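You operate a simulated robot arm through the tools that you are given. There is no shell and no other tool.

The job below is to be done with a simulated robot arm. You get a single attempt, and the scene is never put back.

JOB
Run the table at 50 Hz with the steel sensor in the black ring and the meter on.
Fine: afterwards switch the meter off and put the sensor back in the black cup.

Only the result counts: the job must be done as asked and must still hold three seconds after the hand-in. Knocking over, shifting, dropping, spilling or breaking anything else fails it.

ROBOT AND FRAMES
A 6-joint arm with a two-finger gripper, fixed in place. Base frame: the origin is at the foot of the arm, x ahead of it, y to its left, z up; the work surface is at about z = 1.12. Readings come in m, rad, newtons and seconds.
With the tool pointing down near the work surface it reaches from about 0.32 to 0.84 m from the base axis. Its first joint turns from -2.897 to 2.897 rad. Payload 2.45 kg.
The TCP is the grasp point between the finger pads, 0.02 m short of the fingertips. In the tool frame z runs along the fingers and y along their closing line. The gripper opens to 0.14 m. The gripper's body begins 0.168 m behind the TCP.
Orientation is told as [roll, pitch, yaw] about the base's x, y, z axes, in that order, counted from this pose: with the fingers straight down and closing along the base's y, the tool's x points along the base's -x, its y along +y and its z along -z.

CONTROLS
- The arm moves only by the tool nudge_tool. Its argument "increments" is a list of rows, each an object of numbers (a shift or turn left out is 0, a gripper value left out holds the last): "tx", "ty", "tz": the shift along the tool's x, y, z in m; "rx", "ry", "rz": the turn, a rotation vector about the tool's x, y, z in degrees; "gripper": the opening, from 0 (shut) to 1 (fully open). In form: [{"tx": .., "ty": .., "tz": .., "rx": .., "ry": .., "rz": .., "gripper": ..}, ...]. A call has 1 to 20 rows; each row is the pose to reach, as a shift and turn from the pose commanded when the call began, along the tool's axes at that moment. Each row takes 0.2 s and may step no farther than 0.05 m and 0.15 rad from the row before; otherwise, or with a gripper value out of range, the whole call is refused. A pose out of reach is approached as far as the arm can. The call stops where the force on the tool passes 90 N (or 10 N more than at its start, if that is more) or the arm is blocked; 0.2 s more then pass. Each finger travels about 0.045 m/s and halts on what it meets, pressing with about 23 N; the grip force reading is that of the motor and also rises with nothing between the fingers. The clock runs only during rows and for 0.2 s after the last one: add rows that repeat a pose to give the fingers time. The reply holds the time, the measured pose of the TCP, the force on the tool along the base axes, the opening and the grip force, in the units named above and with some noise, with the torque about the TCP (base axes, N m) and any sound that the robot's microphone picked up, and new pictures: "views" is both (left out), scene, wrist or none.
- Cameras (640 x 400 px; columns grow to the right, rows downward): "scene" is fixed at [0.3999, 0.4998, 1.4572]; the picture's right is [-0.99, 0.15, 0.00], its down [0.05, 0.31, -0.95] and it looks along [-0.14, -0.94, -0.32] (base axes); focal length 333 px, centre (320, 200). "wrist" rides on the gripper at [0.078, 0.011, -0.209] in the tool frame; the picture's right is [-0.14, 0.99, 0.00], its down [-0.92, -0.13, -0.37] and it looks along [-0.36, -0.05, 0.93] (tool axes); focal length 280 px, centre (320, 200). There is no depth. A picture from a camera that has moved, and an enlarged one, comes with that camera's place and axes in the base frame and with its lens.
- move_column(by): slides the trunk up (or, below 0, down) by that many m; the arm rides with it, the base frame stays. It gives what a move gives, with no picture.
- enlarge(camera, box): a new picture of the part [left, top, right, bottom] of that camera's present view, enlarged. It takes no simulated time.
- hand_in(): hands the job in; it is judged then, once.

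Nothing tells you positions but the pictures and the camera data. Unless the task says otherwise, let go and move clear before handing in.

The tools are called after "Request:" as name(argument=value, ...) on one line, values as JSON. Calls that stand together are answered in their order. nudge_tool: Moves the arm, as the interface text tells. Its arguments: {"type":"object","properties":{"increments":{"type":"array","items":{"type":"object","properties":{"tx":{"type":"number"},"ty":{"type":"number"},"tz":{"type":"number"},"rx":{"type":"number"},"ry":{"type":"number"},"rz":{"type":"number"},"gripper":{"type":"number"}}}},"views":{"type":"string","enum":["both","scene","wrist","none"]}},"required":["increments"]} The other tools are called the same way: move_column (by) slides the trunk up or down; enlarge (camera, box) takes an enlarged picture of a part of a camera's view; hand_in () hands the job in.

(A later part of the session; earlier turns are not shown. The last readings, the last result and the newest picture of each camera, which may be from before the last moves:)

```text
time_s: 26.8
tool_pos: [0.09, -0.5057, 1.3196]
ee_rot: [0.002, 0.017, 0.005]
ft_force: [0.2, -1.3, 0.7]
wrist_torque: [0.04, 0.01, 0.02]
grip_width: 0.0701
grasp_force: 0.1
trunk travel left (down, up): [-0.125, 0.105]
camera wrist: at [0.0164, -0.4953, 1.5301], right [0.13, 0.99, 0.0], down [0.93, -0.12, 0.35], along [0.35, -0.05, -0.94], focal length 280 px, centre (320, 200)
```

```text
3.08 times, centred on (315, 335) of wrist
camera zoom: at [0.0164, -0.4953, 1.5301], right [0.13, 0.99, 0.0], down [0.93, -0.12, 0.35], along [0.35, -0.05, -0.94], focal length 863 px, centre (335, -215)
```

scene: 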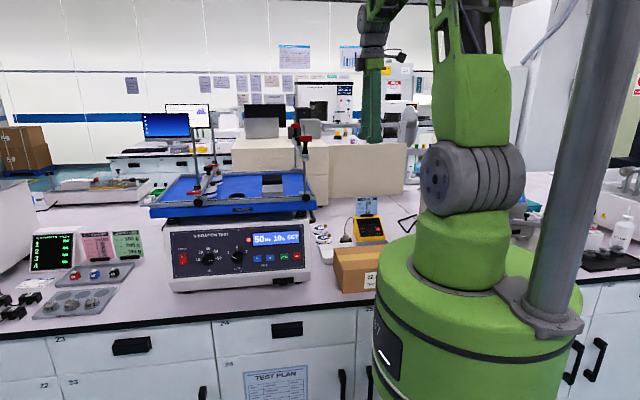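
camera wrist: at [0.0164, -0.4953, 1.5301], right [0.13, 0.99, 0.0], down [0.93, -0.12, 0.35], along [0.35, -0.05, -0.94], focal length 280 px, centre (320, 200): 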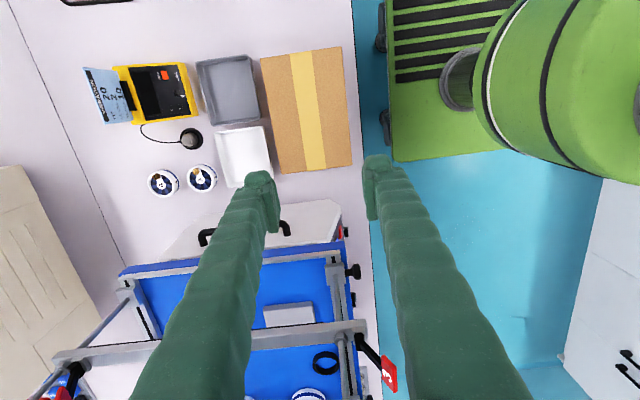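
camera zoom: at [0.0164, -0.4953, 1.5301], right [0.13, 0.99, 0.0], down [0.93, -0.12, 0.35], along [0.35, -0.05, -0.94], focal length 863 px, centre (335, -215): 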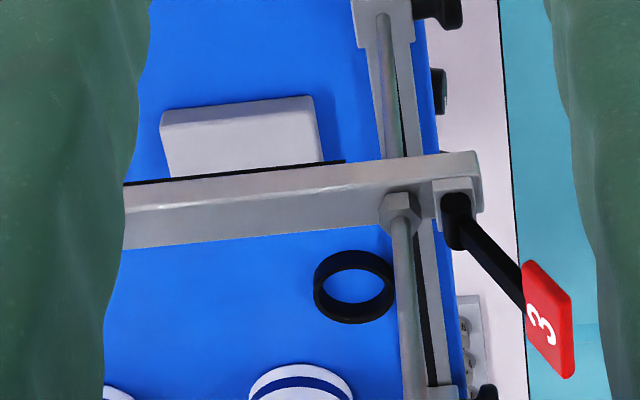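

The sensor is at about (0.077, -0.826), in a black cup beside the meter. The meter's O/I rocker is at about (0.002, -0.828, 0.855), on a face sloping about 41°. I'll close the gripper and approach the meter's "I" half perpendicular to that face.

Request:
nudge_tool(increments=[{"tx": 0.0104, "ty": -0.0243, "tz": 0.0339, "rx": 5.1, "ry": -0.1, "gripper": 0}, {"tx": 0.0209, "ty": -0.0485, "tz": 0.0679, "rx": 10.2, "ry": -0.25, "gripper": 0}, {"tx": 0.0313, "ty": -0.0728, "tz": 0.1018, "rx": 15.3, "ry": -0.4, "gripper": 0}, {"tx": 0.0417, "ty": -0.097, "tz": 0.1358, "rx": 20.4, "ry": -0.5, "gripper": 0}, {"tx": 0.0521, "ty": -0.1213, "tz": 0.1697, "rx": 25.5, "ry": -0.6, "gripper": 0}, {"tx": 0.0626, "ty": -0.1455, "tz": 0.2036, "rx": 30.6, "ry": -0.75, "gripper": 0}, {"tx": 0.073, "ty": -0.1698, "tz": 0.2376, "rx": 35.7, "ry": -0.9, "gripper": 0}, {"tx": 0.0834, "ty": -0.194, "tz": 0.2715, "rx": 40.7, "ry": -1, "gripper": 0}])

Request:
enlarge(camera="wrist", box=[180, 0, 460, 240])

```text
time_s: 28.6
tool_pos: [-0.0275, -0.6914, 1.0684]
ee_rot: [-0.619, 0.098, -0.057]
ft_force: [0.3, 0.5, -0.6]
wrist_torque: [-0.03, -0.02, 0.01]
grip_width: 0.0
grasp_force: 23.2
out of reach, approached as far as the arm can: row 7, 8
trunk travel left (down, up): [-0.125, 0.105]
camera wrist: at [-0.0806, -0.5579, 1.2384], right [0.13, 0.8, -0.59], down [0.96, 0.06, 0.28], along [0.26, -0.6, -0.76], focal length 280 px, centre (320, 200)
```

scene: 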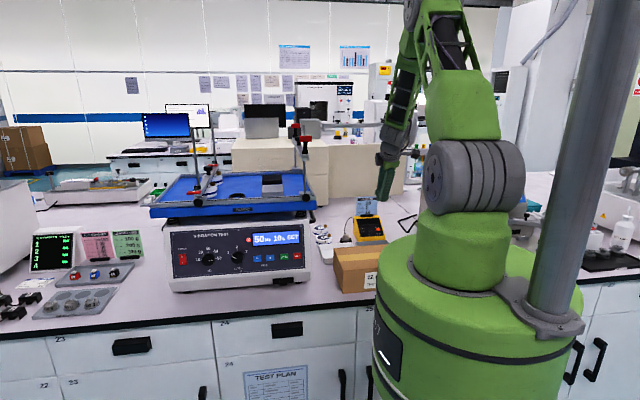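
wrist: 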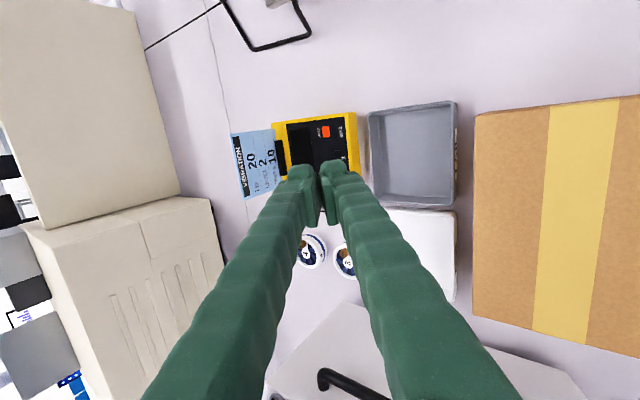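

```text
1.67 times, centred on (320, 120) of wrist
camera zoom: at [-0.0806, -0.5579, 1.2384], right [0.13, 0.8, -0.59], down [0.96, 0.06, 0.28], along [0.26, -0.6, -0.76], focal length 467 px, centre (320, 333)
```

zoom: 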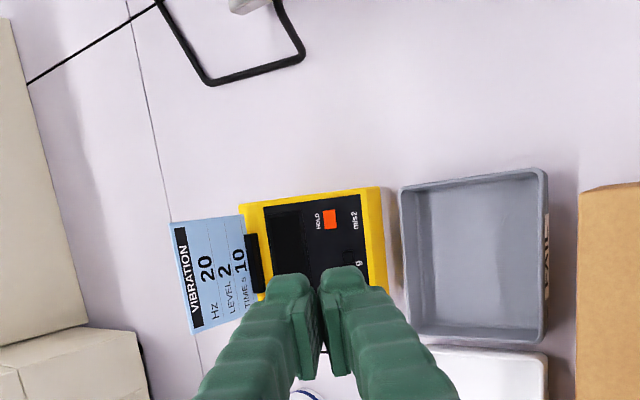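

The arm ran out of wrist range with that outward tilt. I'll go back up to a vertical tool and use a straight-down approach instead.

Request:
nudge_tool(increments=[{"ty": -0.0122, "tz": -0.0142, "rx": -5.1}, {"ty": -0.0244, "tz": -0.0284, "rx": -10.2}, {"ty": -0.0366, "tz": -0.0426, "rx": -15.3}, {"ty": -0.0489, "tz": -0.0568, "rx": -20.4}, {"ty": -0.0611, "tz": -0.071, "rx": -25.5}, {"ty": -0.0733, "tz": -0.0853, "rx": -30.6}, {"ty": -0.0856, "tz": -0.0995, "rx": -35.7}, {"ty": -0.0978, "tz": -0.1137, "rx": -40.7}])

```text
time_s: 30.4
tool_pos: [0.0017, -0.6976, 1.1979]
ee_rot: [0.002, 0.002, 0.01]
ft_force: [-0.1, -0.8, -0.1]
wrist_torque: [0.0, -0.02, -0.04]
grip_width: 0.0002
grasp_force: 23.2
out of reach, approached as far as the arm can: row 1
trunk travel left (down, up): [-0.125, 0.105]
camera wrist: at [-0.0745, -0.6877, 1.4071], right [0.13, 0.99, 0.0], down [0.92, -0.12, 0.37], along [0.36, -0.04, -0.93], focal length 280 px, centre (320, 200)
```

scene: 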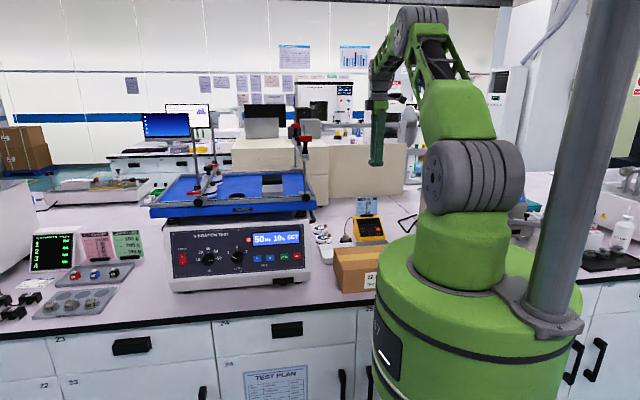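
wrist: 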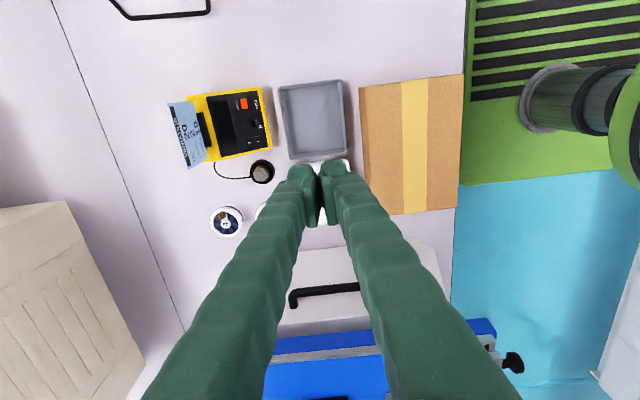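

Pose is good and vertical. I'll lower the trunk for better reach down at the bench, then roll the tool so the fingers close along x with the camera on the robot's side.

Request:
move_column(by=-0.11)

Request:
nudge_tool(increments=[{"rz": 8.2}, {"rz": 16.4}, {"rz": 24.6}, {"rz": 32.8}, {"rz": 41}, {"rz": 49.2}, {"rz": 57.4}, {"rz": 65.6}, {"rz": 73.8}, {"rz": 82}, {"rz": 90}])

Request:
enlarge(camera="wrist", box=[160, 0, 480, 220])

```text
time_s: 31.8
tool_pos: [0.0032, -0.6975, 1.0883]
ee_rot: [0.002, 0.002, 0.01]
ft_force: [0.5, 0.3, -0.1]
wrist_torque: [-0.04, -0.02, 0.01]
grip_width: 0.0001
grasp_force: 22.8
trunk travel left (down, up): [-0.015, 0.215]
```

```text
time_s: 34.2
tool_pos: [0.0045, -0.6978, 1.0889]
ee_rot: [-0.002, 0.001, -1.561]
ft_force: [-0.7, -0.1, -0.2]
wrist_torque: [0.02, -0.02, -0.03]
grip_width: 0.0
grasp_force: 22.9
trunk travel left (down, up): [-0.015, 0.215]
camera wrist: at [0.0147, -0.619, 1.2976], right [0.99, -0.13, 0.0], down [-0.12, -0.92, 0.37], along [-0.05, -0.36, -0.93], focal length 280 px, centre (320, 200)
```

scene: 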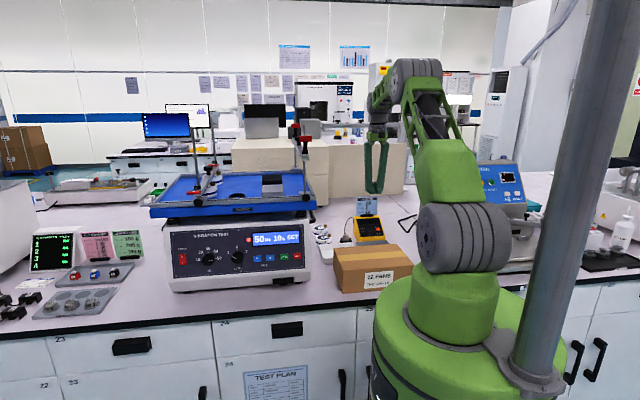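
wrist: 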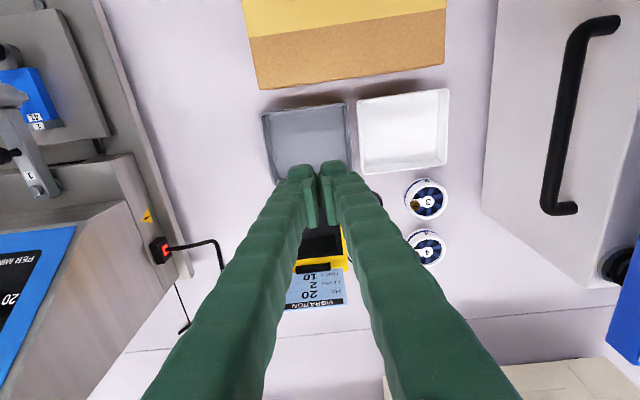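

```text
1.82 times, centred on (320, 110) of wrist
camera zoom: at [0.0147, -0.619, 1.2976], right [0.99, -0.13, 0.0], down [-0.12, -0.92, 0.37], along [-0.05, -0.36, -0.93], focal length 510 px, centre (320, 364)
```

zoom: 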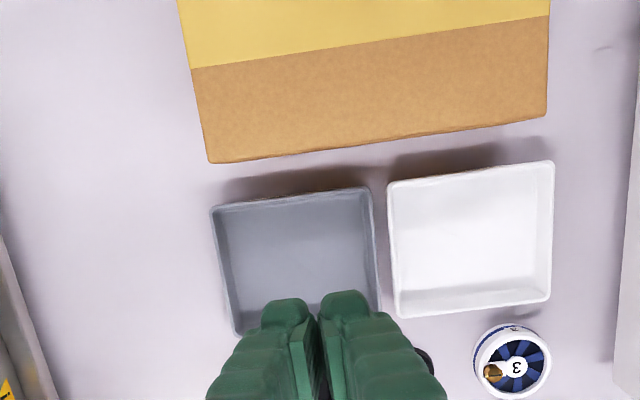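

The reach is fine here. I'll open the fingers to look between them at the meter and sensor from closer.

Request:
nudge_tool(increments=[{"tx": -0.02, "tz": 0.015, "gripper": 1}, {"tx": -0.04, "tz": 0.03, "gripper": 1}, {"tx": -0.06, "tz": 0.04, "gripper": 1}, {"tx": -0.06, "tz": 0.04, "gripper": 1}, {"tx": -0.06, "tz": 0.04, "gripper": 1}, {"tx": -0.06, "tz": 0.04, "gripper": 1}, {"tx": -0.06, "tz": 0.04, "gripper": 1}, {"tx": -0.06, "tz": 0.04, "gripper": 1}])

Request:
enlarge(camera="wrist", box=[220, 100, 460, 300])

Request:
enlarge(camera="scene", box=[330, 170, 410, 250])

```text
time_s: 36.0
tool_pos: [0.0025, -0.7596, 1.0499]
ee_rot: [-0.001, 0.003, -1.56]
ft_force: [0.2, -0.1, -0.3]
wrist_torque: [-0.01, 0.0, -0.03]
grip_width: 0.1398
grasp_force: 0.1
trunk travel left (down, up): [-0.015, 0.215]
camera wrist: at [0.0132, -0.681, 1.2591], right [0.99, -0.13, 0.0], down [-0.12, -0.92, 0.37], along [-0.05, -0.36, -0.93], focal length 280 px, centre (320, 200)
```

scene: 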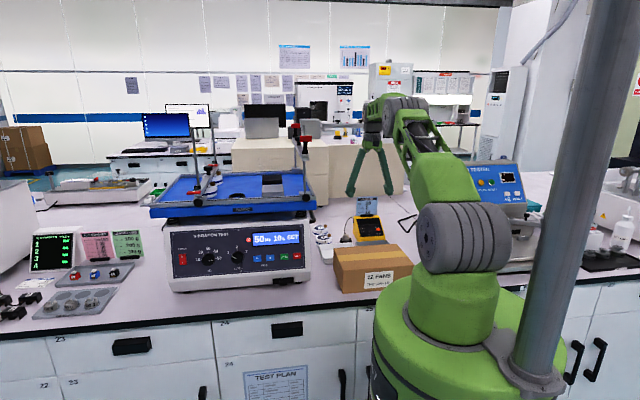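
wrist: 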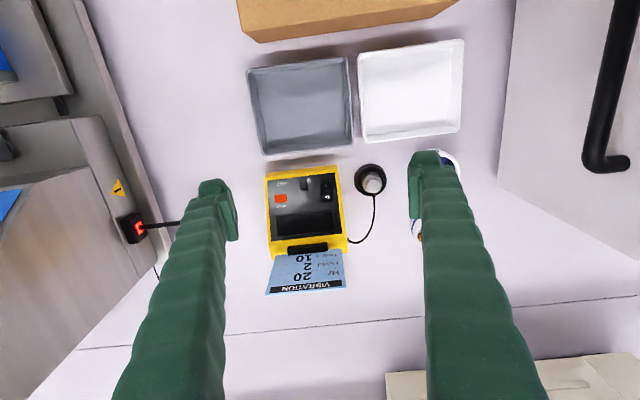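

```text
2.00 times, centred on (340, 200) of wrist
camera zoom: at [0.0132, -0.681, 1.2591], right [0.99, -0.13, 0.0], down [-0.12, -0.92, 0.37], along [-0.05, -0.36, -0.93], focal length 561 px, centre (280, 200)
```

zoom: 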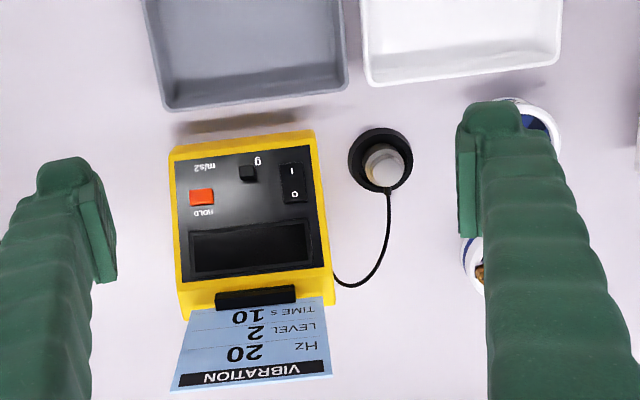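

```text
5.00 times, centred on (370, 210) of scene
camera zoom: at [0.3999, 0.4998, 1.4572], right [-0.99, 0.15, 0.0], down [0.05, 0.31, -0.95], along [-0.14, -0.94, -0.32], focal length 1664 px, centre (70, 150)
```

zoom: 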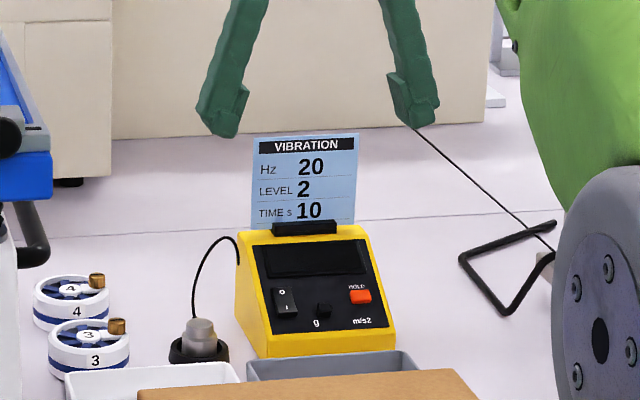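

Clear view: the meter rocker is at (0.0045, -0.8245, 0.857) with the "I" half nearest the robot, and the sensor top is at (0.080, -0.824, 0.837). I'll close the fingers and descend above the "I" half.

Request:
nudge_tool(increments=[{"tx": -0.01, "ty": 0.002, "tz": 0.02, "gripper": 0}, {"tx": -0.02, "ty": 0.002, "tz": 0.04, "gripper": 0}, {"tx": -0.03, "ty": 0.002, "tz": 0.06, "gripper": 0}, {"tx": -0.04, "ty": 0.002, "tz": 0.08, "gripper": 0}, {"tx": -0.0434, "ty": 0.002, "tz": 0.1, "gripper": 0}, {"tx": -0.0434, "ty": 0.002, "tz": 0.12, "gripper": 0}, {"tx": -0.0434, "ty": 0.002, "tz": 0.14, "gripper": 0}, {"tx": -0.0434, "ty": 0.002, "tz": 0.155, "gripper": 0}, {"tx": -0.0434, "ty": 0.002, "tz": 0.155, "gripper": 0}])

Request:
enlarge(camera="scene", box=[330, 170, 410, 250])

```text
time_s: 38.0
tool_pos: [0.0059, -0.7997, 0.8904]
ee_rot: [-0.003, 0.0, -1.56]
ft_force: [0.3, 0.6, -0.1]
wrist_torque: [0.03, -0.01, 0.0]
grip_width: 0.0
grasp_force: 22.4
trunk travel left (down, up): [-0.015, 0.215]
camera wrist: at [0.0167, -0.7209, 1.1004], right [0.99, -0.13, 0.0], down [-0.12, -0.92, 0.37], along [-0.05, -0.36, -0.93], focal length 280 px, centre (320, 200)
```

scene: 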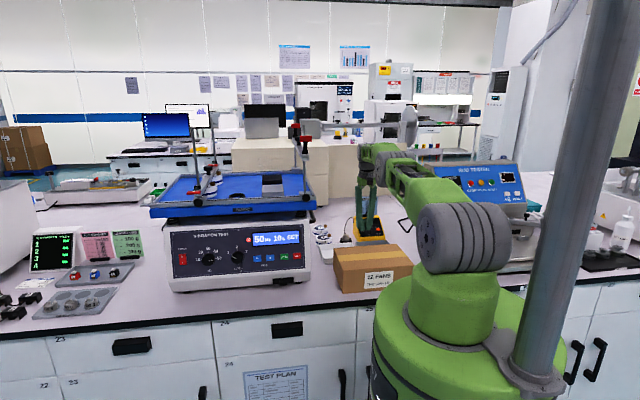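
wrist: 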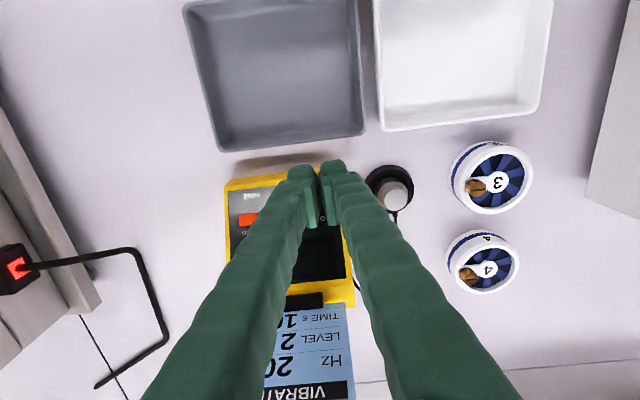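

```text
5.00 times, centred on (370, 210) of scene
camera zoom: at [0.3999, 0.4998, 1.4572], right [-0.99, 0.15, 0.0], down [0.05, 0.31, -0.95], along [-0.14, -0.94, -0.32], focal length 1664 px, centre (70, 150)
```

zoom: 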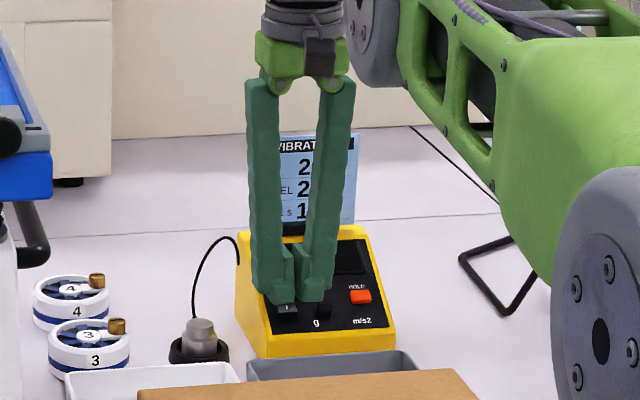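

The "O" is visible right between the fingers, so x is aligned. I'll press down gently.

Request:
nudge_tool(increments=[{"tx": -0.002, "tz": 0.01}, {"tx": -0.002, "tz": 0.016}, {"tx": -0.002, "tz": 0.019}, {"tx": -0.002, "tz": 0.022}])

Request:
enlarge(camera="scene", box=[330, 170, 410, 250])

```text
time_s: 39.0
tool_pos: [0.0061, -0.8001, 0.8689]
ee_rot: [0.0, 0.002, -1.56]
ft_force: [0.6, -0.7, 0.2]
wrist_torque: [0.0, 0.0, 0.0]
grip_width: 0.0002
grasp_force: 23.3
trunk travel left (down, up): [-0.015, 0.215]
camera wrist: at [0.0164, -0.7222, 1.0788], right [0.99, -0.13, 0.0], down [-0.12, -0.92, 0.37], along [-0.05, -0.36, -0.93], focal length 280 px, centre (320, 200)
```

scene: 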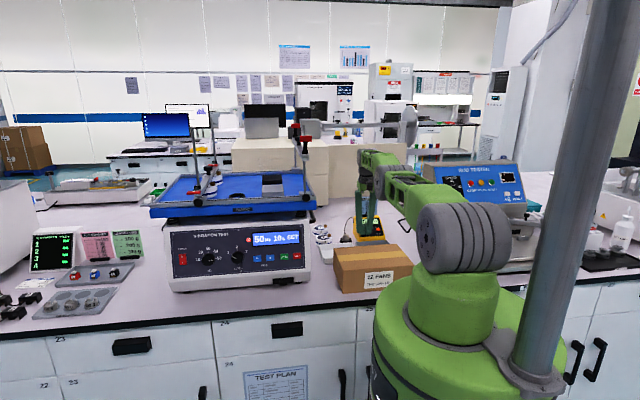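
wrist: 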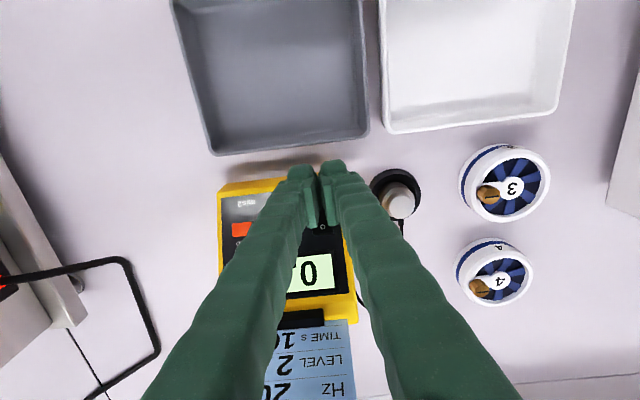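

```text
5.00 times, centred on (370, 210) of scene
camera zoom: at [0.3999, 0.4998, 1.4572], right [-0.99, 0.15, 0.0], down [0.05, 0.31, -0.95], along [-0.14, -0.94, -0.32], focal length 1664 px, centre (70, 150)
```

zoom: 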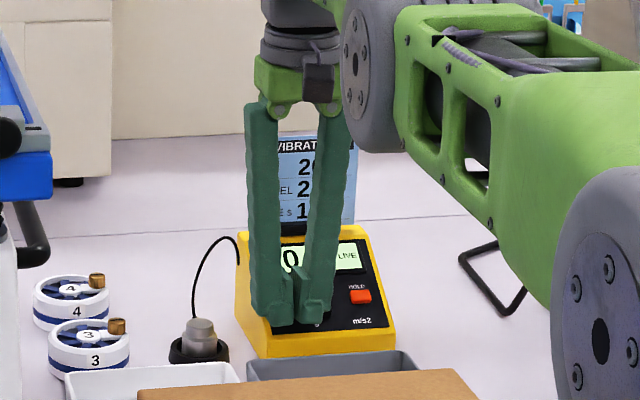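

The meter is on and shows "0 … LIVE". I'll lift off and look at the sensor up close.

Request:
nudge_tool(increments=[{"tz": -0.03}, {"tz": -0.07, "gripper": 0.36}, {"tz": -0.1, "ty": 0.03, "gripper": 0.36}, {"tz": -0.1, "ty": 0.06, "tx": -0.01, "gripper": 0.36}, {"tz": -0.1, "ty": 0.075, "tx": -0.022, "gripper": 0.36}, {"tz": -0.09, "ty": 0.075, "tx": -0.022, "gripper": 0.36}])

Request:
enlarge(camera="wrist", box=[260, 130, 400, 240])

Request:
enlarge(camera="scene", box=[330, 210, 380, 250])

```text
time_s: 40.4
tool_pos: [0.0802, -0.7994, 0.9619]
ee_rot: [-0.001, 0.004, -1.56]
ft_force: [0.3, -0.2, -0.2]
wrist_torque: [0.0, -0.04, -0.02]
grip_width: 0.0504
grasp_force: 0.1
out of reach, approached as far as the arm can: row 2, 3, 4, 5, 6
trunk travel left (down, up): [-0.015, 0.215]
camera wrist: at [0.0921, -0.7214, 1.1716], right [0.99, -0.13, 0.0], down [-0.12, -0.92, 0.37], along [-0.05, -0.36, -0.93], focal length 280 px, centre (320, 200)
```

scene: 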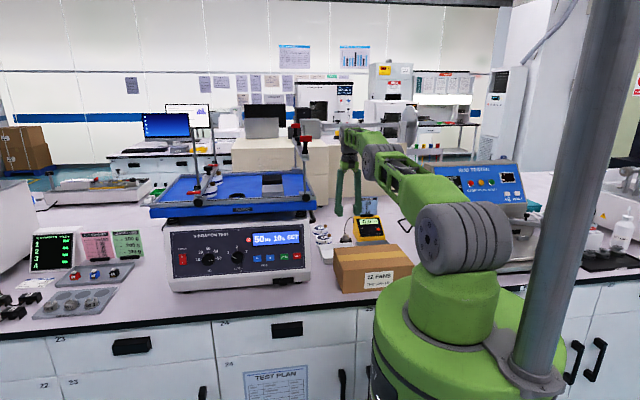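
wrist: 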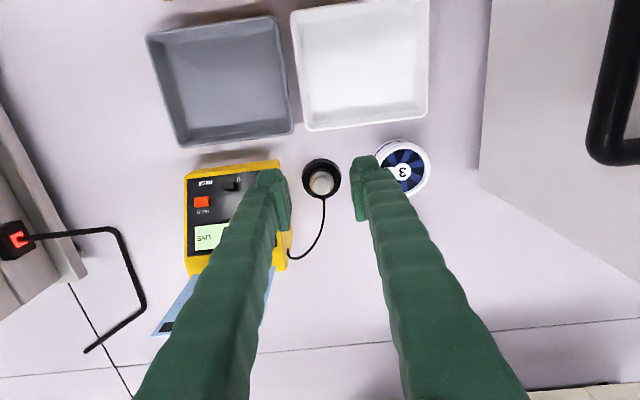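

```text
3.64 times, centred on (330, 185) of wrist
camera zoom: at [0.0921, -0.7214, 1.1716], right [0.99, -0.13, 0.0], down [-0.12, -0.92, 0.37], along [-0.05, -0.36, -0.93], focal length 1020 px, centre (284, 254)
```

zoom: 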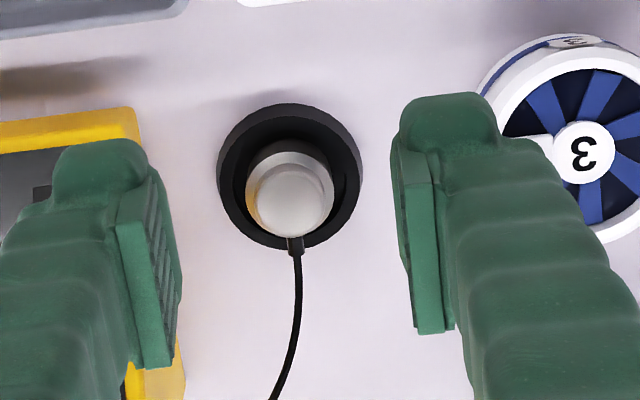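

```text
10.00 times, centred on (355, 230) of scene
camera zoom: at [0.3999, 0.4998, 1.4572], right [-0.99, 0.15, 0.0], down [0.05, 0.31, -0.95], along [-0.14, -0.94, -0.32], focal length 3328 px, centre (-30, -100)
```

zoom: 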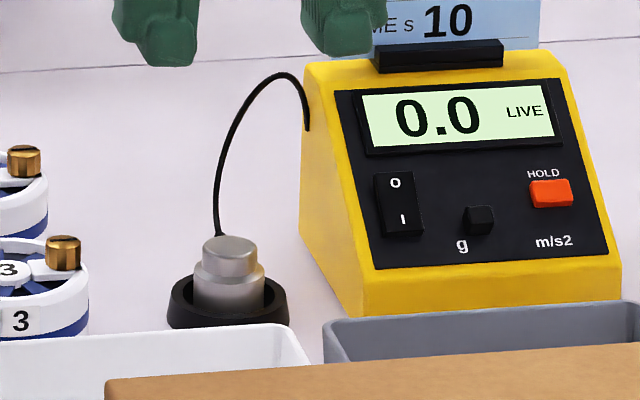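

Only the reach is marginal at this height (y stopped at about -0.80). I'll try descending to see if the reach grows lower down.

Request:
nudge_tool(increments=[{"tz": 0.02}, {"tz": 0.04}, {"tz": 0.055}, {"tz": 0.055}], views="wrist")

Request:
enlarge(camera="wrist", box=[260, 130, 400, 240])

```text
time_s: 41.4
tool_pos: [0.082, -0.8015, 0.9087]
ee_rot: [-0.003, 0.002, -1.561]
ft_force: [-0.2, -0.3, 0.7]
wrist_torque: [-0.01, -0.03, 0.0]
grip_width: 0.0504
grasp_force: 0.1
trunk travel left (down, up): [-0.015, 0.215]
camera wrist: at [0.0932, -0.7222, 1.1191], right [0.99, -0.13, 0.0], down [-0.12, -0.92, 0.37], along [-0.05, -0.36, -0.93], focal length 280 px, centre (320, 200)
```

wrist: 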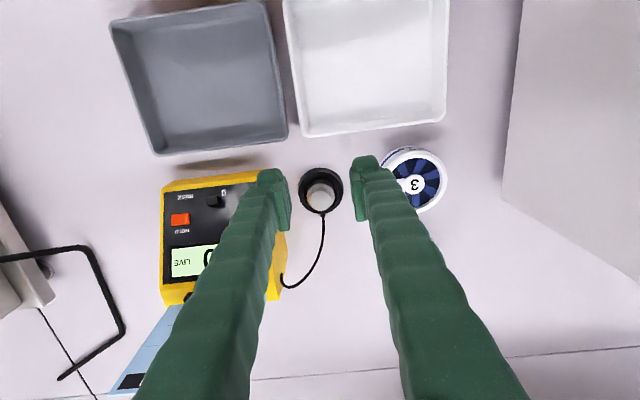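

```text
3.64 times, centred on (330, 185) of wrist
camera zoom: at [0.0932, -0.7222, 1.1191], right [0.99, -0.13, 0.0], down [-0.12, -0.92, 0.37], along [-0.05, -0.36, -0.93], focal length 1020 px, centre (284, 254)
```

zoom: 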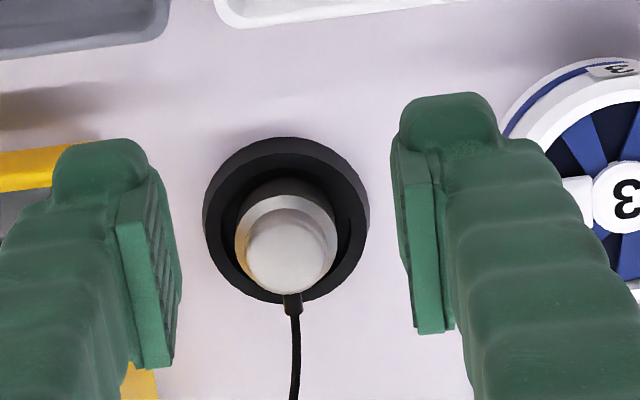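

Request:
nudge_tool(increments=[{"tx": -0.013}, {"tx": -0.026}, {"tx": -0.026, "tz": 0.015}, {"tx": -0.026, "tz": 0.03}], views="wrist")

Request:
enlarge(camera="wrist", box=[260, 130, 400, 240])

Request:
enlarge(camera="scene", box=[330, 210, 380, 250])

```text
time_s: 42.4
tool_pos: [0.079, -0.8025, 0.8819]
ee_rot: [-0.002, 0.001, -1.561]
ft_force: [0.4, -0.4, -0.4]
wrist_torque: [-0.01, -0.01, 0.02]
grip_width: 0.0502
grasp_force: 0.0
out of reach, approached as far as the arm can: row 1, 2, 3, 4
trunk travel left (down, up): [-0.015, 0.215]
camera wrist: at [0.0894, -0.725, 1.0916], right [0.99, -0.13, 0.0], down [-0.12, -0.92, 0.37], along [-0.05, -0.36, -0.93], focal length 280 px, centre (320, 200)
```

wrist: 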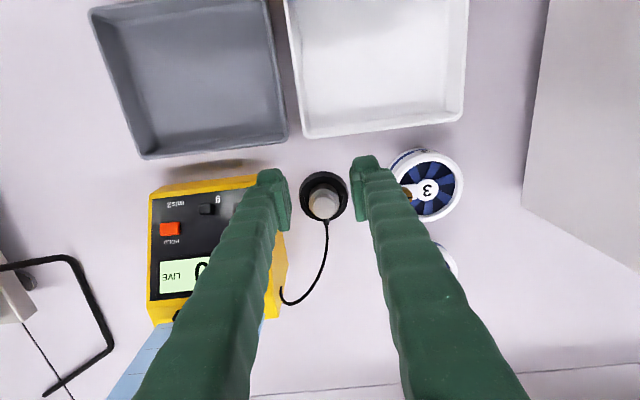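

```text
3.64 times, centred on (330, 185) of wrist
camera zoom: at [0.0894, -0.725, 1.0916], right [0.99, -0.13, 0.0], down [-0.12, -0.92, 0.37], along [-0.05, -0.36, -0.93], focal length 1020 px, centre (284, 254)
```

zoom: 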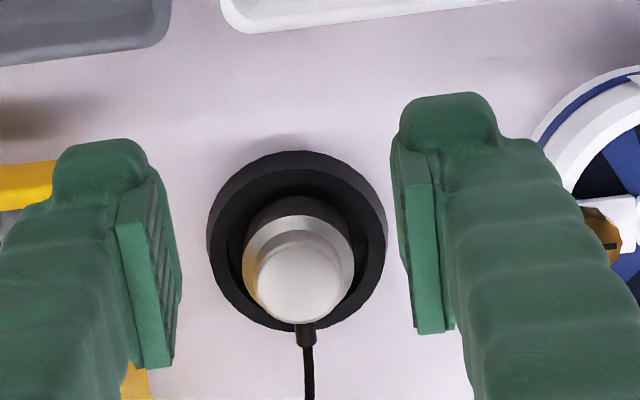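

```text
10.00 times, centred on (355, 230) of scene
camera zoom: at [0.3999, 0.4998, 1.4572], right [-0.99, 0.15, 0.0], down [0.05, 0.31, -0.95], along [-0.14, -0.94, -0.32], focal length 3328 px, centre (-30, -100)
```

zoom: 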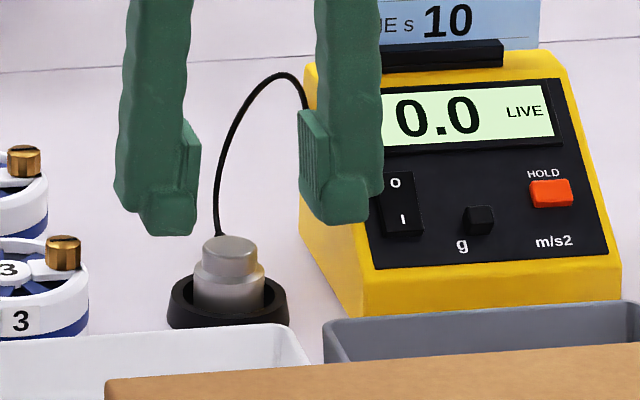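

Radius tops out near 0.806 m with a vertical tool. Tilting the tool outward by 12° pulls the wrist in and should gain about 6 cm, and it keeps the pads parallel to the sensor.

Request:
nudge_tool(increments=[{"ry": -4}, {"ry": -8}, {"ry": -12}, {"ry": -12, "tx": -0.012, "ty": 0.002}, {"ry": -12, "tx": -0.0245, "ty": 0.002}], views="wrist")

Request:
enlarge(camera="wrist", box=[260, 130, 400, 240])

Request:
enlarge(camera="scene", box=[330, 210, 380, 250])

```text
time_s: 43.6
tool_pos: [0.0825, -0.8284, 0.8853]
ee_rot: [-0.003, -0.208, -1.562]
ft_force: [-0.2, 0.1, -0.6]
wrist_torque: [0.03, 0.04, -0.02]
grip_width: 0.0507
grasp_force: 0.0
out of reach, approached as far as the arm can: row 1, 2
trunk travel left (down, up): [-0.015, 0.215]
camera wrist: at [0.0935, -0.7074, 1.0731], right [0.99, -0.12, 0.03], down [-0.12, -0.83, 0.55], along [-0.05, -0.55, -0.83], focal length 280 px, centre (320, 200)
```

wrist: 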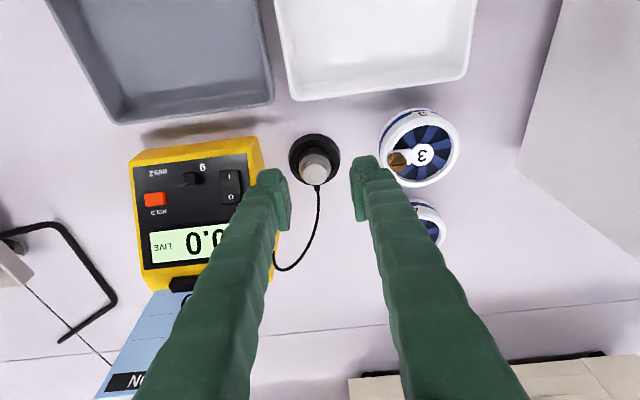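

```text
3.64 times, centred on (330, 185) of wrist
camera zoom: at [0.0935, -0.7074, 1.0731], right [0.99, -0.12, 0.03], down [-0.12, -0.83, 0.55], along [-0.05, -0.55, -0.83], focal length 1020 px, centre (284, 254)
```

zoom: 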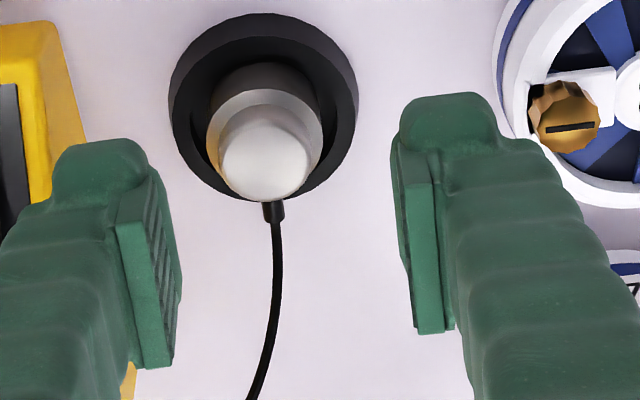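

```text
10.00 times, centred on (355, 230) of scene
camera zoom: at [0.3999, 0.4998, 1.4572], right [-0.99, 0.15, 0.0], down [0.05, 0.31, -0.95], along [-0.14, -0.94, -0.32], focal length 3328 px, centre (-30, -100)
```

zoom: 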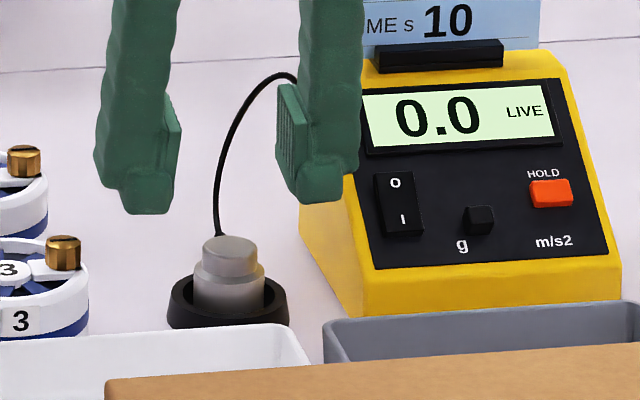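

The tilt reached the spot. The sensor is at about (0.079, -0.829) with its top at z≈0.837. I'll descend most of the way and check alignment.

Request:
nudge_tool(increments=[{"tx": 0.005, "ty": -0.0033, "tz": 0.01}, {"tx": 0.0075, "ty": -0.0033, "tz": 0.02}, {"tx": 0.009, "ty": -0.0033, "tz": 0.03}], views="wrist")

Request:
enlarge(camera="wrist", box=[260, 130, 400, 240])

Request:
enlarge(camera="scene", box=[330, 210, 380, 250])

```text
time_s: 44.4
tool_pos: [0.081, -0.8243, 0.8546]
ee_rot: [-0.002, -0.208, -1.56]
ft_force: [-0.4, 0.1, -0.5]
wrist_torque: [-0.03, 0.02, 0.01]
grip_width: 0.0501
grasp_force: 0.2
trunk travel left (down, up): [-0.015, 0.215]
camera wrist: at [0.0904, -0.7031, 1.0431], right [0.99, -0.12, 0.03], down [-0.12, -0.83, 0.55], along [-0.05, -0.55, -0.83], focal length 280 px, centre (320, 200)
```

wrist: 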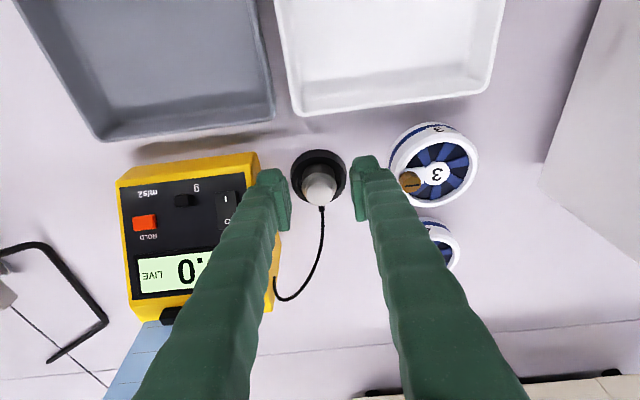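

```text
3.64 times, centred on (330, 185) of wrist
camera zoom: at [0.0904, -0.7031, 1.0431], right [0.99, -0.12, 0.03], down [-0.12, -0.83, 0.55], along [-0.05, -0.55, -0.83], focal length 1020 px, centre (284, 254)
```

zoom: 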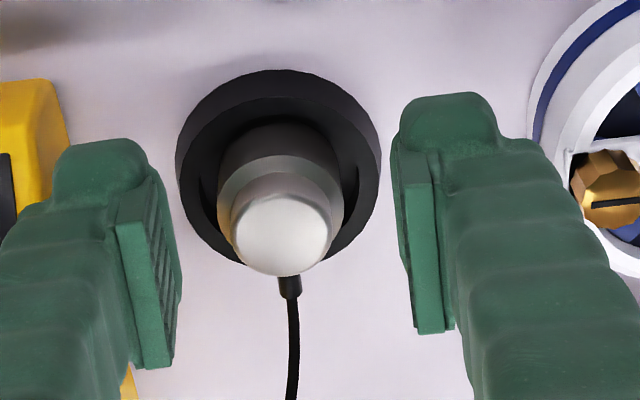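

```text
10.00 times, centred on (355, 230) of scene
camera zoom: at [0.3999, 0.4998, 1.4572], right [-0.99, 0.15, 0.0], down [0.05, 0.31, -0.95], along [-0.14, -0.94, -0.32], focal length 3328 px, centre (-30, -100)
```

zoom: 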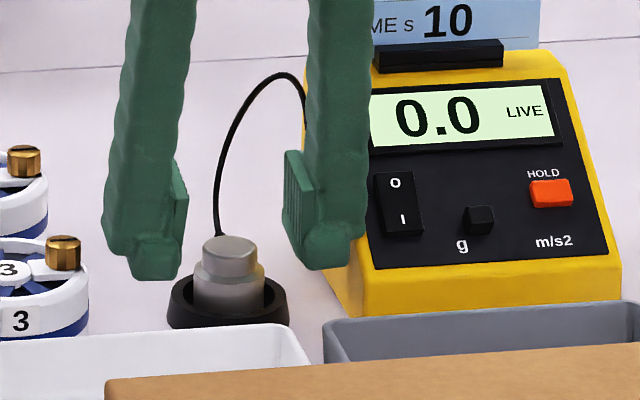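

Well centred. Final descent of about 11 mm, then close.

Request:
nudge_tool(increments=[{"tx": 0.0007, "tz": 0.006}, {"tx": 0.0007, "tz": 0.0115}, {"tx": 0.0007, "tz": 0.0115, "gripper": 0.1}, {"tx": 0.0007, "tz": 0.0115, "gripper": 0.1}, {"tx": 0.0007, "tz": 0.0115, "gripper": 0.1}, {"tx": 0.0007, "tz": 0.0115, "gripper": 0.1}], views="wrist")

Request:
enlarge(camera="wrist", box=[260, 130, 400, 240])

Request:
enlarge(camera="scene", box=[330, 210, 380, 250])

```text
time_s: 45.8
tool_pos: [0.0789, -0.8271, 0.8415]
ee_rot: [-0.002, -0.207, -1.561]
ft_force: [-0.3, -0.4, 0.6]
wrist_torque: [-0.03, 0.0, 0.02]
grip_width: 0.0231
grasp_force: 22.8
trunk travel left (down, up): [-0.015, 0.215]
camera wrist: at [0.0902, -0.706, 1.0309], right [0.99, -0.12, 0.03], down [-0.12, -0.83, 0.55], along [-0.05, -0.55, -0.83], focal length 280 px, centre (320, 200)
```

wrist: 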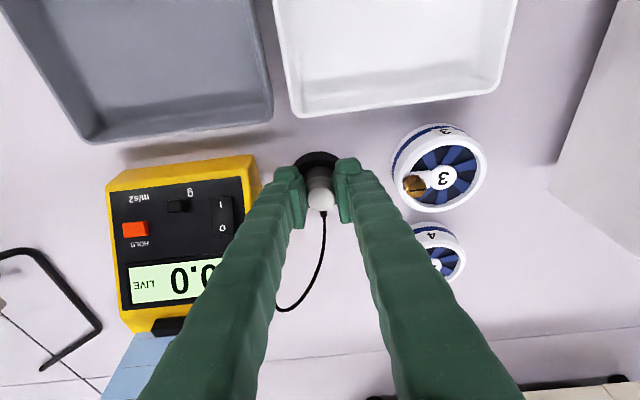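

```text
3.64 times, centred on (330, 185) of wrist
camera zoom: at [0.0902, -0.706, 1.0309], right [0.99, -0.12, 0.03], down [-0.12, -0.83, 0.55], along [-0.05, -0.55, -0.83], focal length 1020 px, centre (284, 254)
```

zoom: 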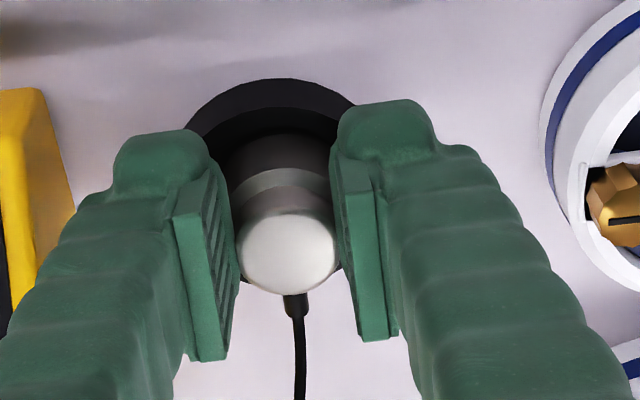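

```text
10.00 times, centred on (355, 230) of scene
camera zoom: at [0.3999, 0.4998, 1.4572], right [-0.99, 0.15, 0.0], down [0.05, 0.31, -0.95], along [-0.14, -0.94, -0.32], focal length 3328 px, centre (-30, -100)
```

zoom: 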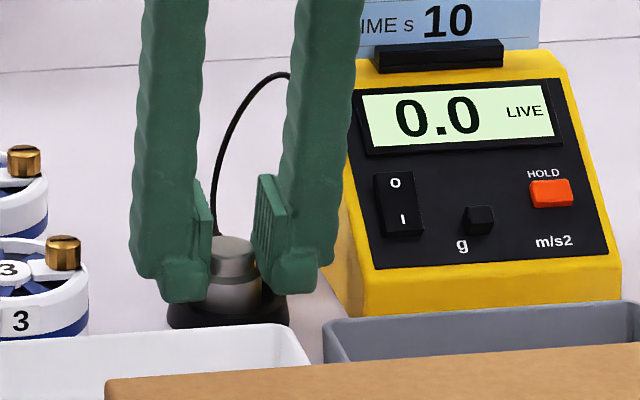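

The sensor is gripped (0.023 m). I'll lift it slowly by 3 cm and check.

Request:
nudge_tool(increments=[{"tx": -0.001, "tz": -0.005}, {"tx": -0.0021, "tz": -0.0098}, {"tx": -0.0041, "tz": -0.0196}, {"tx": -0.0062, "tz": -0.0294}], views="wrist")

Request:
enlarge(camera="wrist", box=[260, 130, 400, 240])

Request:
enlarge(camera="scene", box=[330, 210, 380, 250])

```text
time_s: 46.8
tool_pos: [0.0802, -0.8263, 0.8721]
ee_rot: [-0.003, -0.208, -1.56]
ft_force: [0.3, 0.5, -0.7]
wrist_torque: [0.01, -0.04, 0.0]
grip_width: 0.0228
grasp_force: 23.0
trunk travel left (down, up): [-0.015, 0.215]
camera wrist: at [0.0908, -0.7055, 1.0613], right [0.99, -0.12, 0.03], down [-0.12, -0.83, 0.55], along [-0.05, -0.55, -0.83], focal length 280 px, centre (320, 200)
```

wrist: 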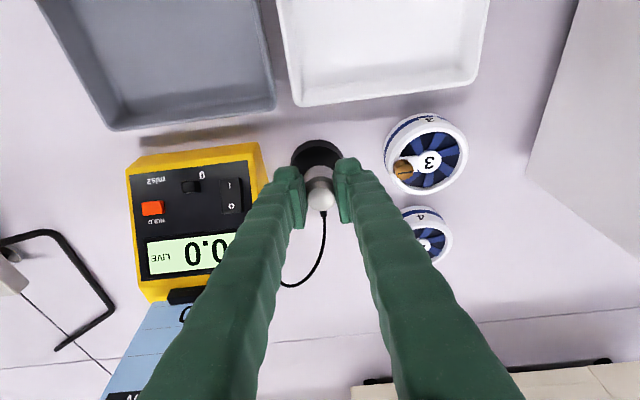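

```text
3.64 times, centred on (330, 185) of wrist
camera zoom: at [0.0908, -0.7055, 1.0613], right [0.99, -0.12, 0.03], down [-0.12, -0.83, 0.55], along [-0.05, -0.55, -0.83], focal length 1020 px, centre (284, 254)
```

zoom: 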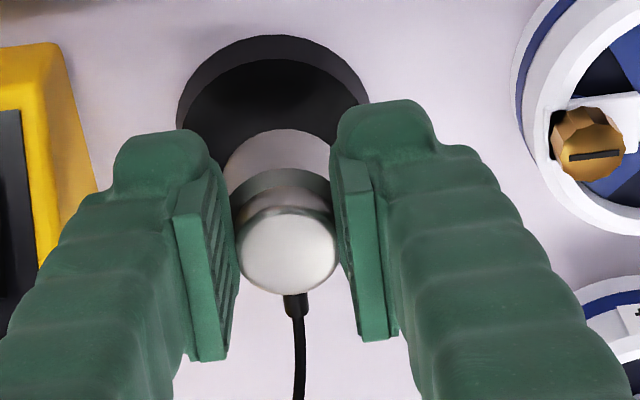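

```text
10.00 times, centred on (355, 230) of scene
camera zoom: at [0.3999, 0.4998, 1.4572], right [-0.99, 0.15, 0.0], down [0.05, 0.31, -0.95], along [-0.14, -0.94, -0.32], focal length 3328 px, centre (-30, -100)
```

zoom: 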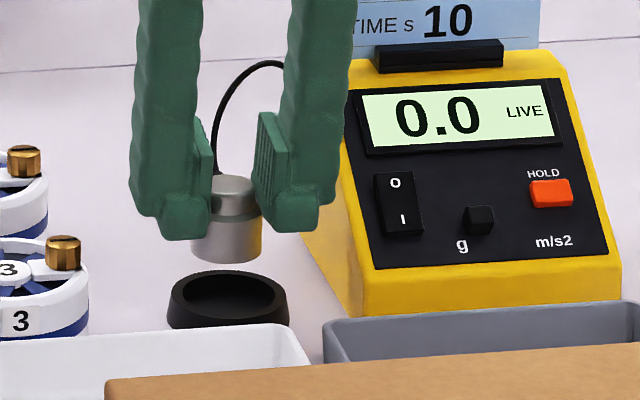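

The sensor is lifted cleanly and hangs upright. I'll raise the trunk and then carry the sensor up and back toward the robot before crossing over the clamp bar.

Request:
move_column(by=0.16)

Request:
nudge_tool(increments=[{"tx": 0.03, "tz": -0.015}, {"tx": 0.06, "tz": -0.03}, {"tx": 0.09, "tz": -0.05}, {"tx": 0.11, "tz": -0.085}, {"tx": 0.12, "tz": -0.125}, {"tx": 0.12, "tz": -0.165}, {"tx": 0.12, "tz": -0.205}, {"tx": 0.12, "tz": -0.245}])

```text
time_s: 48.6
tool_pos: [0.08, -0.8255, 1.0317]
ee_rot: [-0.001, -0.207, -1.56]
ft_force: [0.0, -0.9, -0.9]
wrist_torque: [0.03, 0.01, 0.0]
grip_width: 0.023
grasp_force: 22.8
trunk travel left (down, up): [-0.175, 0.055]
```

```text
time_s: 50.5
tool_pos: [0.0745, -0.6599, 1.2451]
ee_rot: [-0.001, -0.208, -1.559]
ft_force: [0.7, 0.5, -1.5]
wrist_torque: [-0.01, 0.01, -0.02]
grip_width: 0.0228
grasp_force: 23.0
trunk travel left (down, up): [-0.175, 0.055]
camera wrist: at [0.085, -0.5391, 1.4336], right [0.99, -0.12, 0.03], down [-0.12, -0.83, 0.55], along [-0.05, -0.55, -0.83], focal length 280 px, centre (320, 200)
```

scene: 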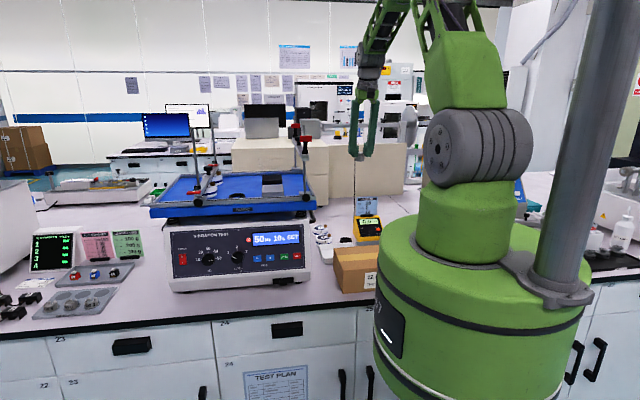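
wrist: 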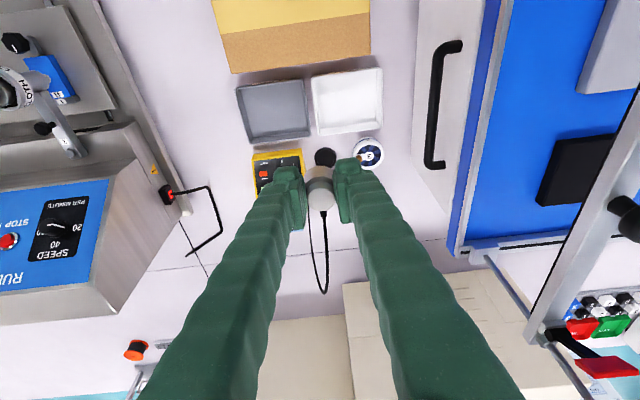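

Request:
nudge_tool(increments=[{"tx": -0.003, "tz": -0.042}, {"tx": -0.005, "tz": -0.083}, {"tx": -0.008, "tz": -0.125}, {"tx": -0.011, "tz": -0.166}, {"tx": -0.013, "tz": -0.207}, {"tx": -0.013, "tz": -0.207, "ty": 0.03}])

```text
time_s: 51.9
tool_pos: [0.1126, -0.6259, 1.4512]
ee_rot: [-0.001, -0.208, -1.56]
ft_force: [0.4, 0.2, -1.4]
wrist_torque: [0.01, 0.05, -0.01]
grip_width: 0.0229
grasp_force: 22.9
trunk travel left (down, up): [-0.175, 0.055]
camera wrist: at [0.1228, -0.5067, 1.6387], right [0.99, -0.12, 0.03], down [-0.12, -0.83, 0.55], along [-0.05, -0.55, -0.83], focal length 280 px, centre (320, 200)
```

scene: 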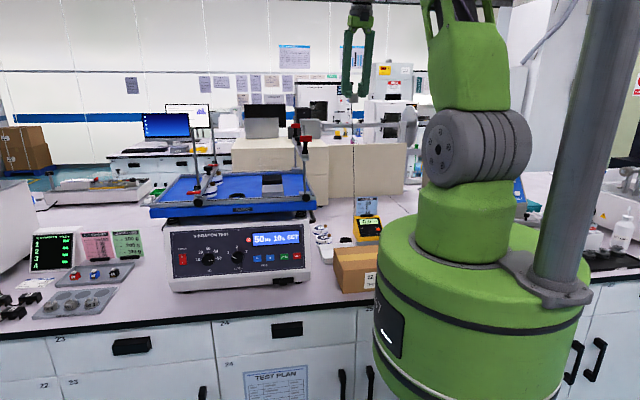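
wrist: 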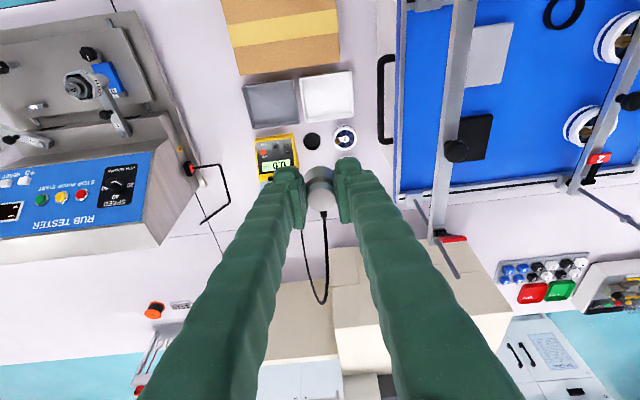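

Clear of the clamp. Crossing over the bar at z=1.45 toward the ring.

Request:
nudge_tool(increments=[{"ty": 0.044}, {"ty": 0.088}, {"ty": 0.132}, {"ty": 0.176}, {"ty": 0.22}, {"ty": 0.264}, {"ty": 0.308}, {"ty": 0.352}, {"ty": 0.393}])

Request:
enlarge(camera="wrist", box=[180, 0, 500, 220])

```text
time_s: 53.9
tool_pos: [0.5029, -0.6199, 1.4414]
ee_rot: [-0.004, -0.202, -1.558]
ft_force: [0.8, 0.1, -2.1]
wrist_torque: [0.08, 0.13, 0.0]
grip_width: 0.023
grasp_force: 23.0
out of reach, approached as far as the arm can: row 9
trunk travel left (down, up): [-0.175, 0.055]
camera wrist: at [0.515, -0.5011, 1.6295], right [0.99, -0.12, 0.02], down [-0.12, -0.83, 0.55], along [-0.05, -0.55, -0.84], focal length 280 px, centre (320, 200)
```

scene: 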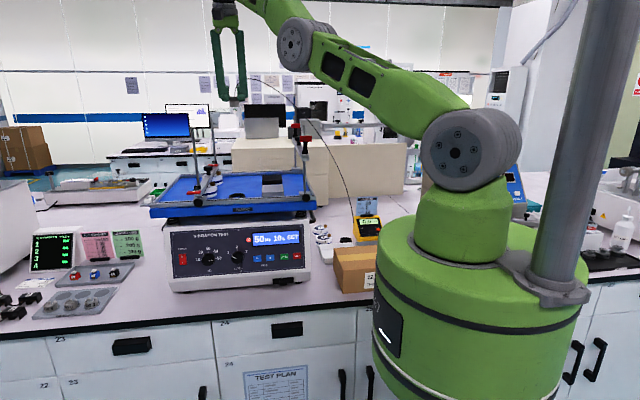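
wrist: 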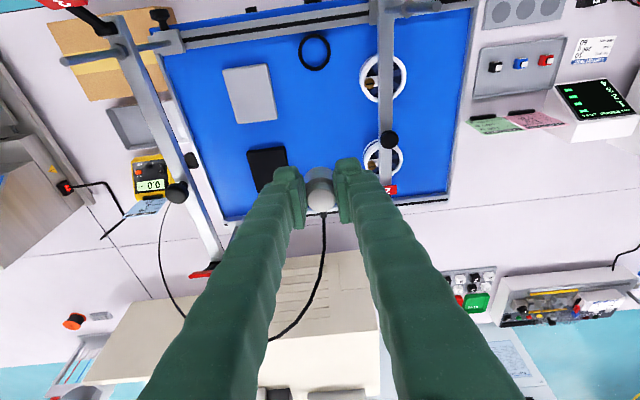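

```text
1.82 times, centred on (340, 110) of wrist
camera zoom: at [0.515, -0.5011, 1.6295], right [0.99, -0.12, 0.02], down [-0.12, -0.83, 0.55], along [-0.05, -0.55, -0.84], focal length 510 px, centre (284, 364)
```

zoom: 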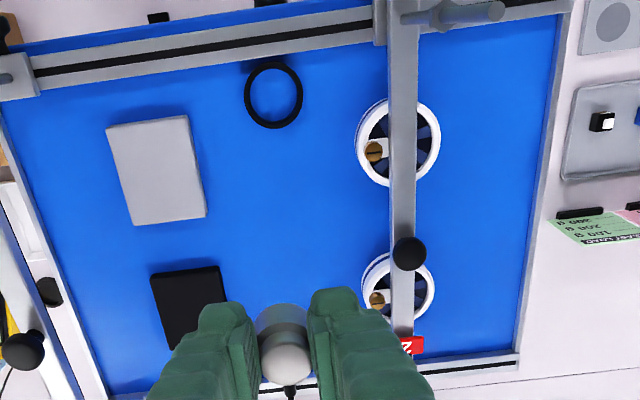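

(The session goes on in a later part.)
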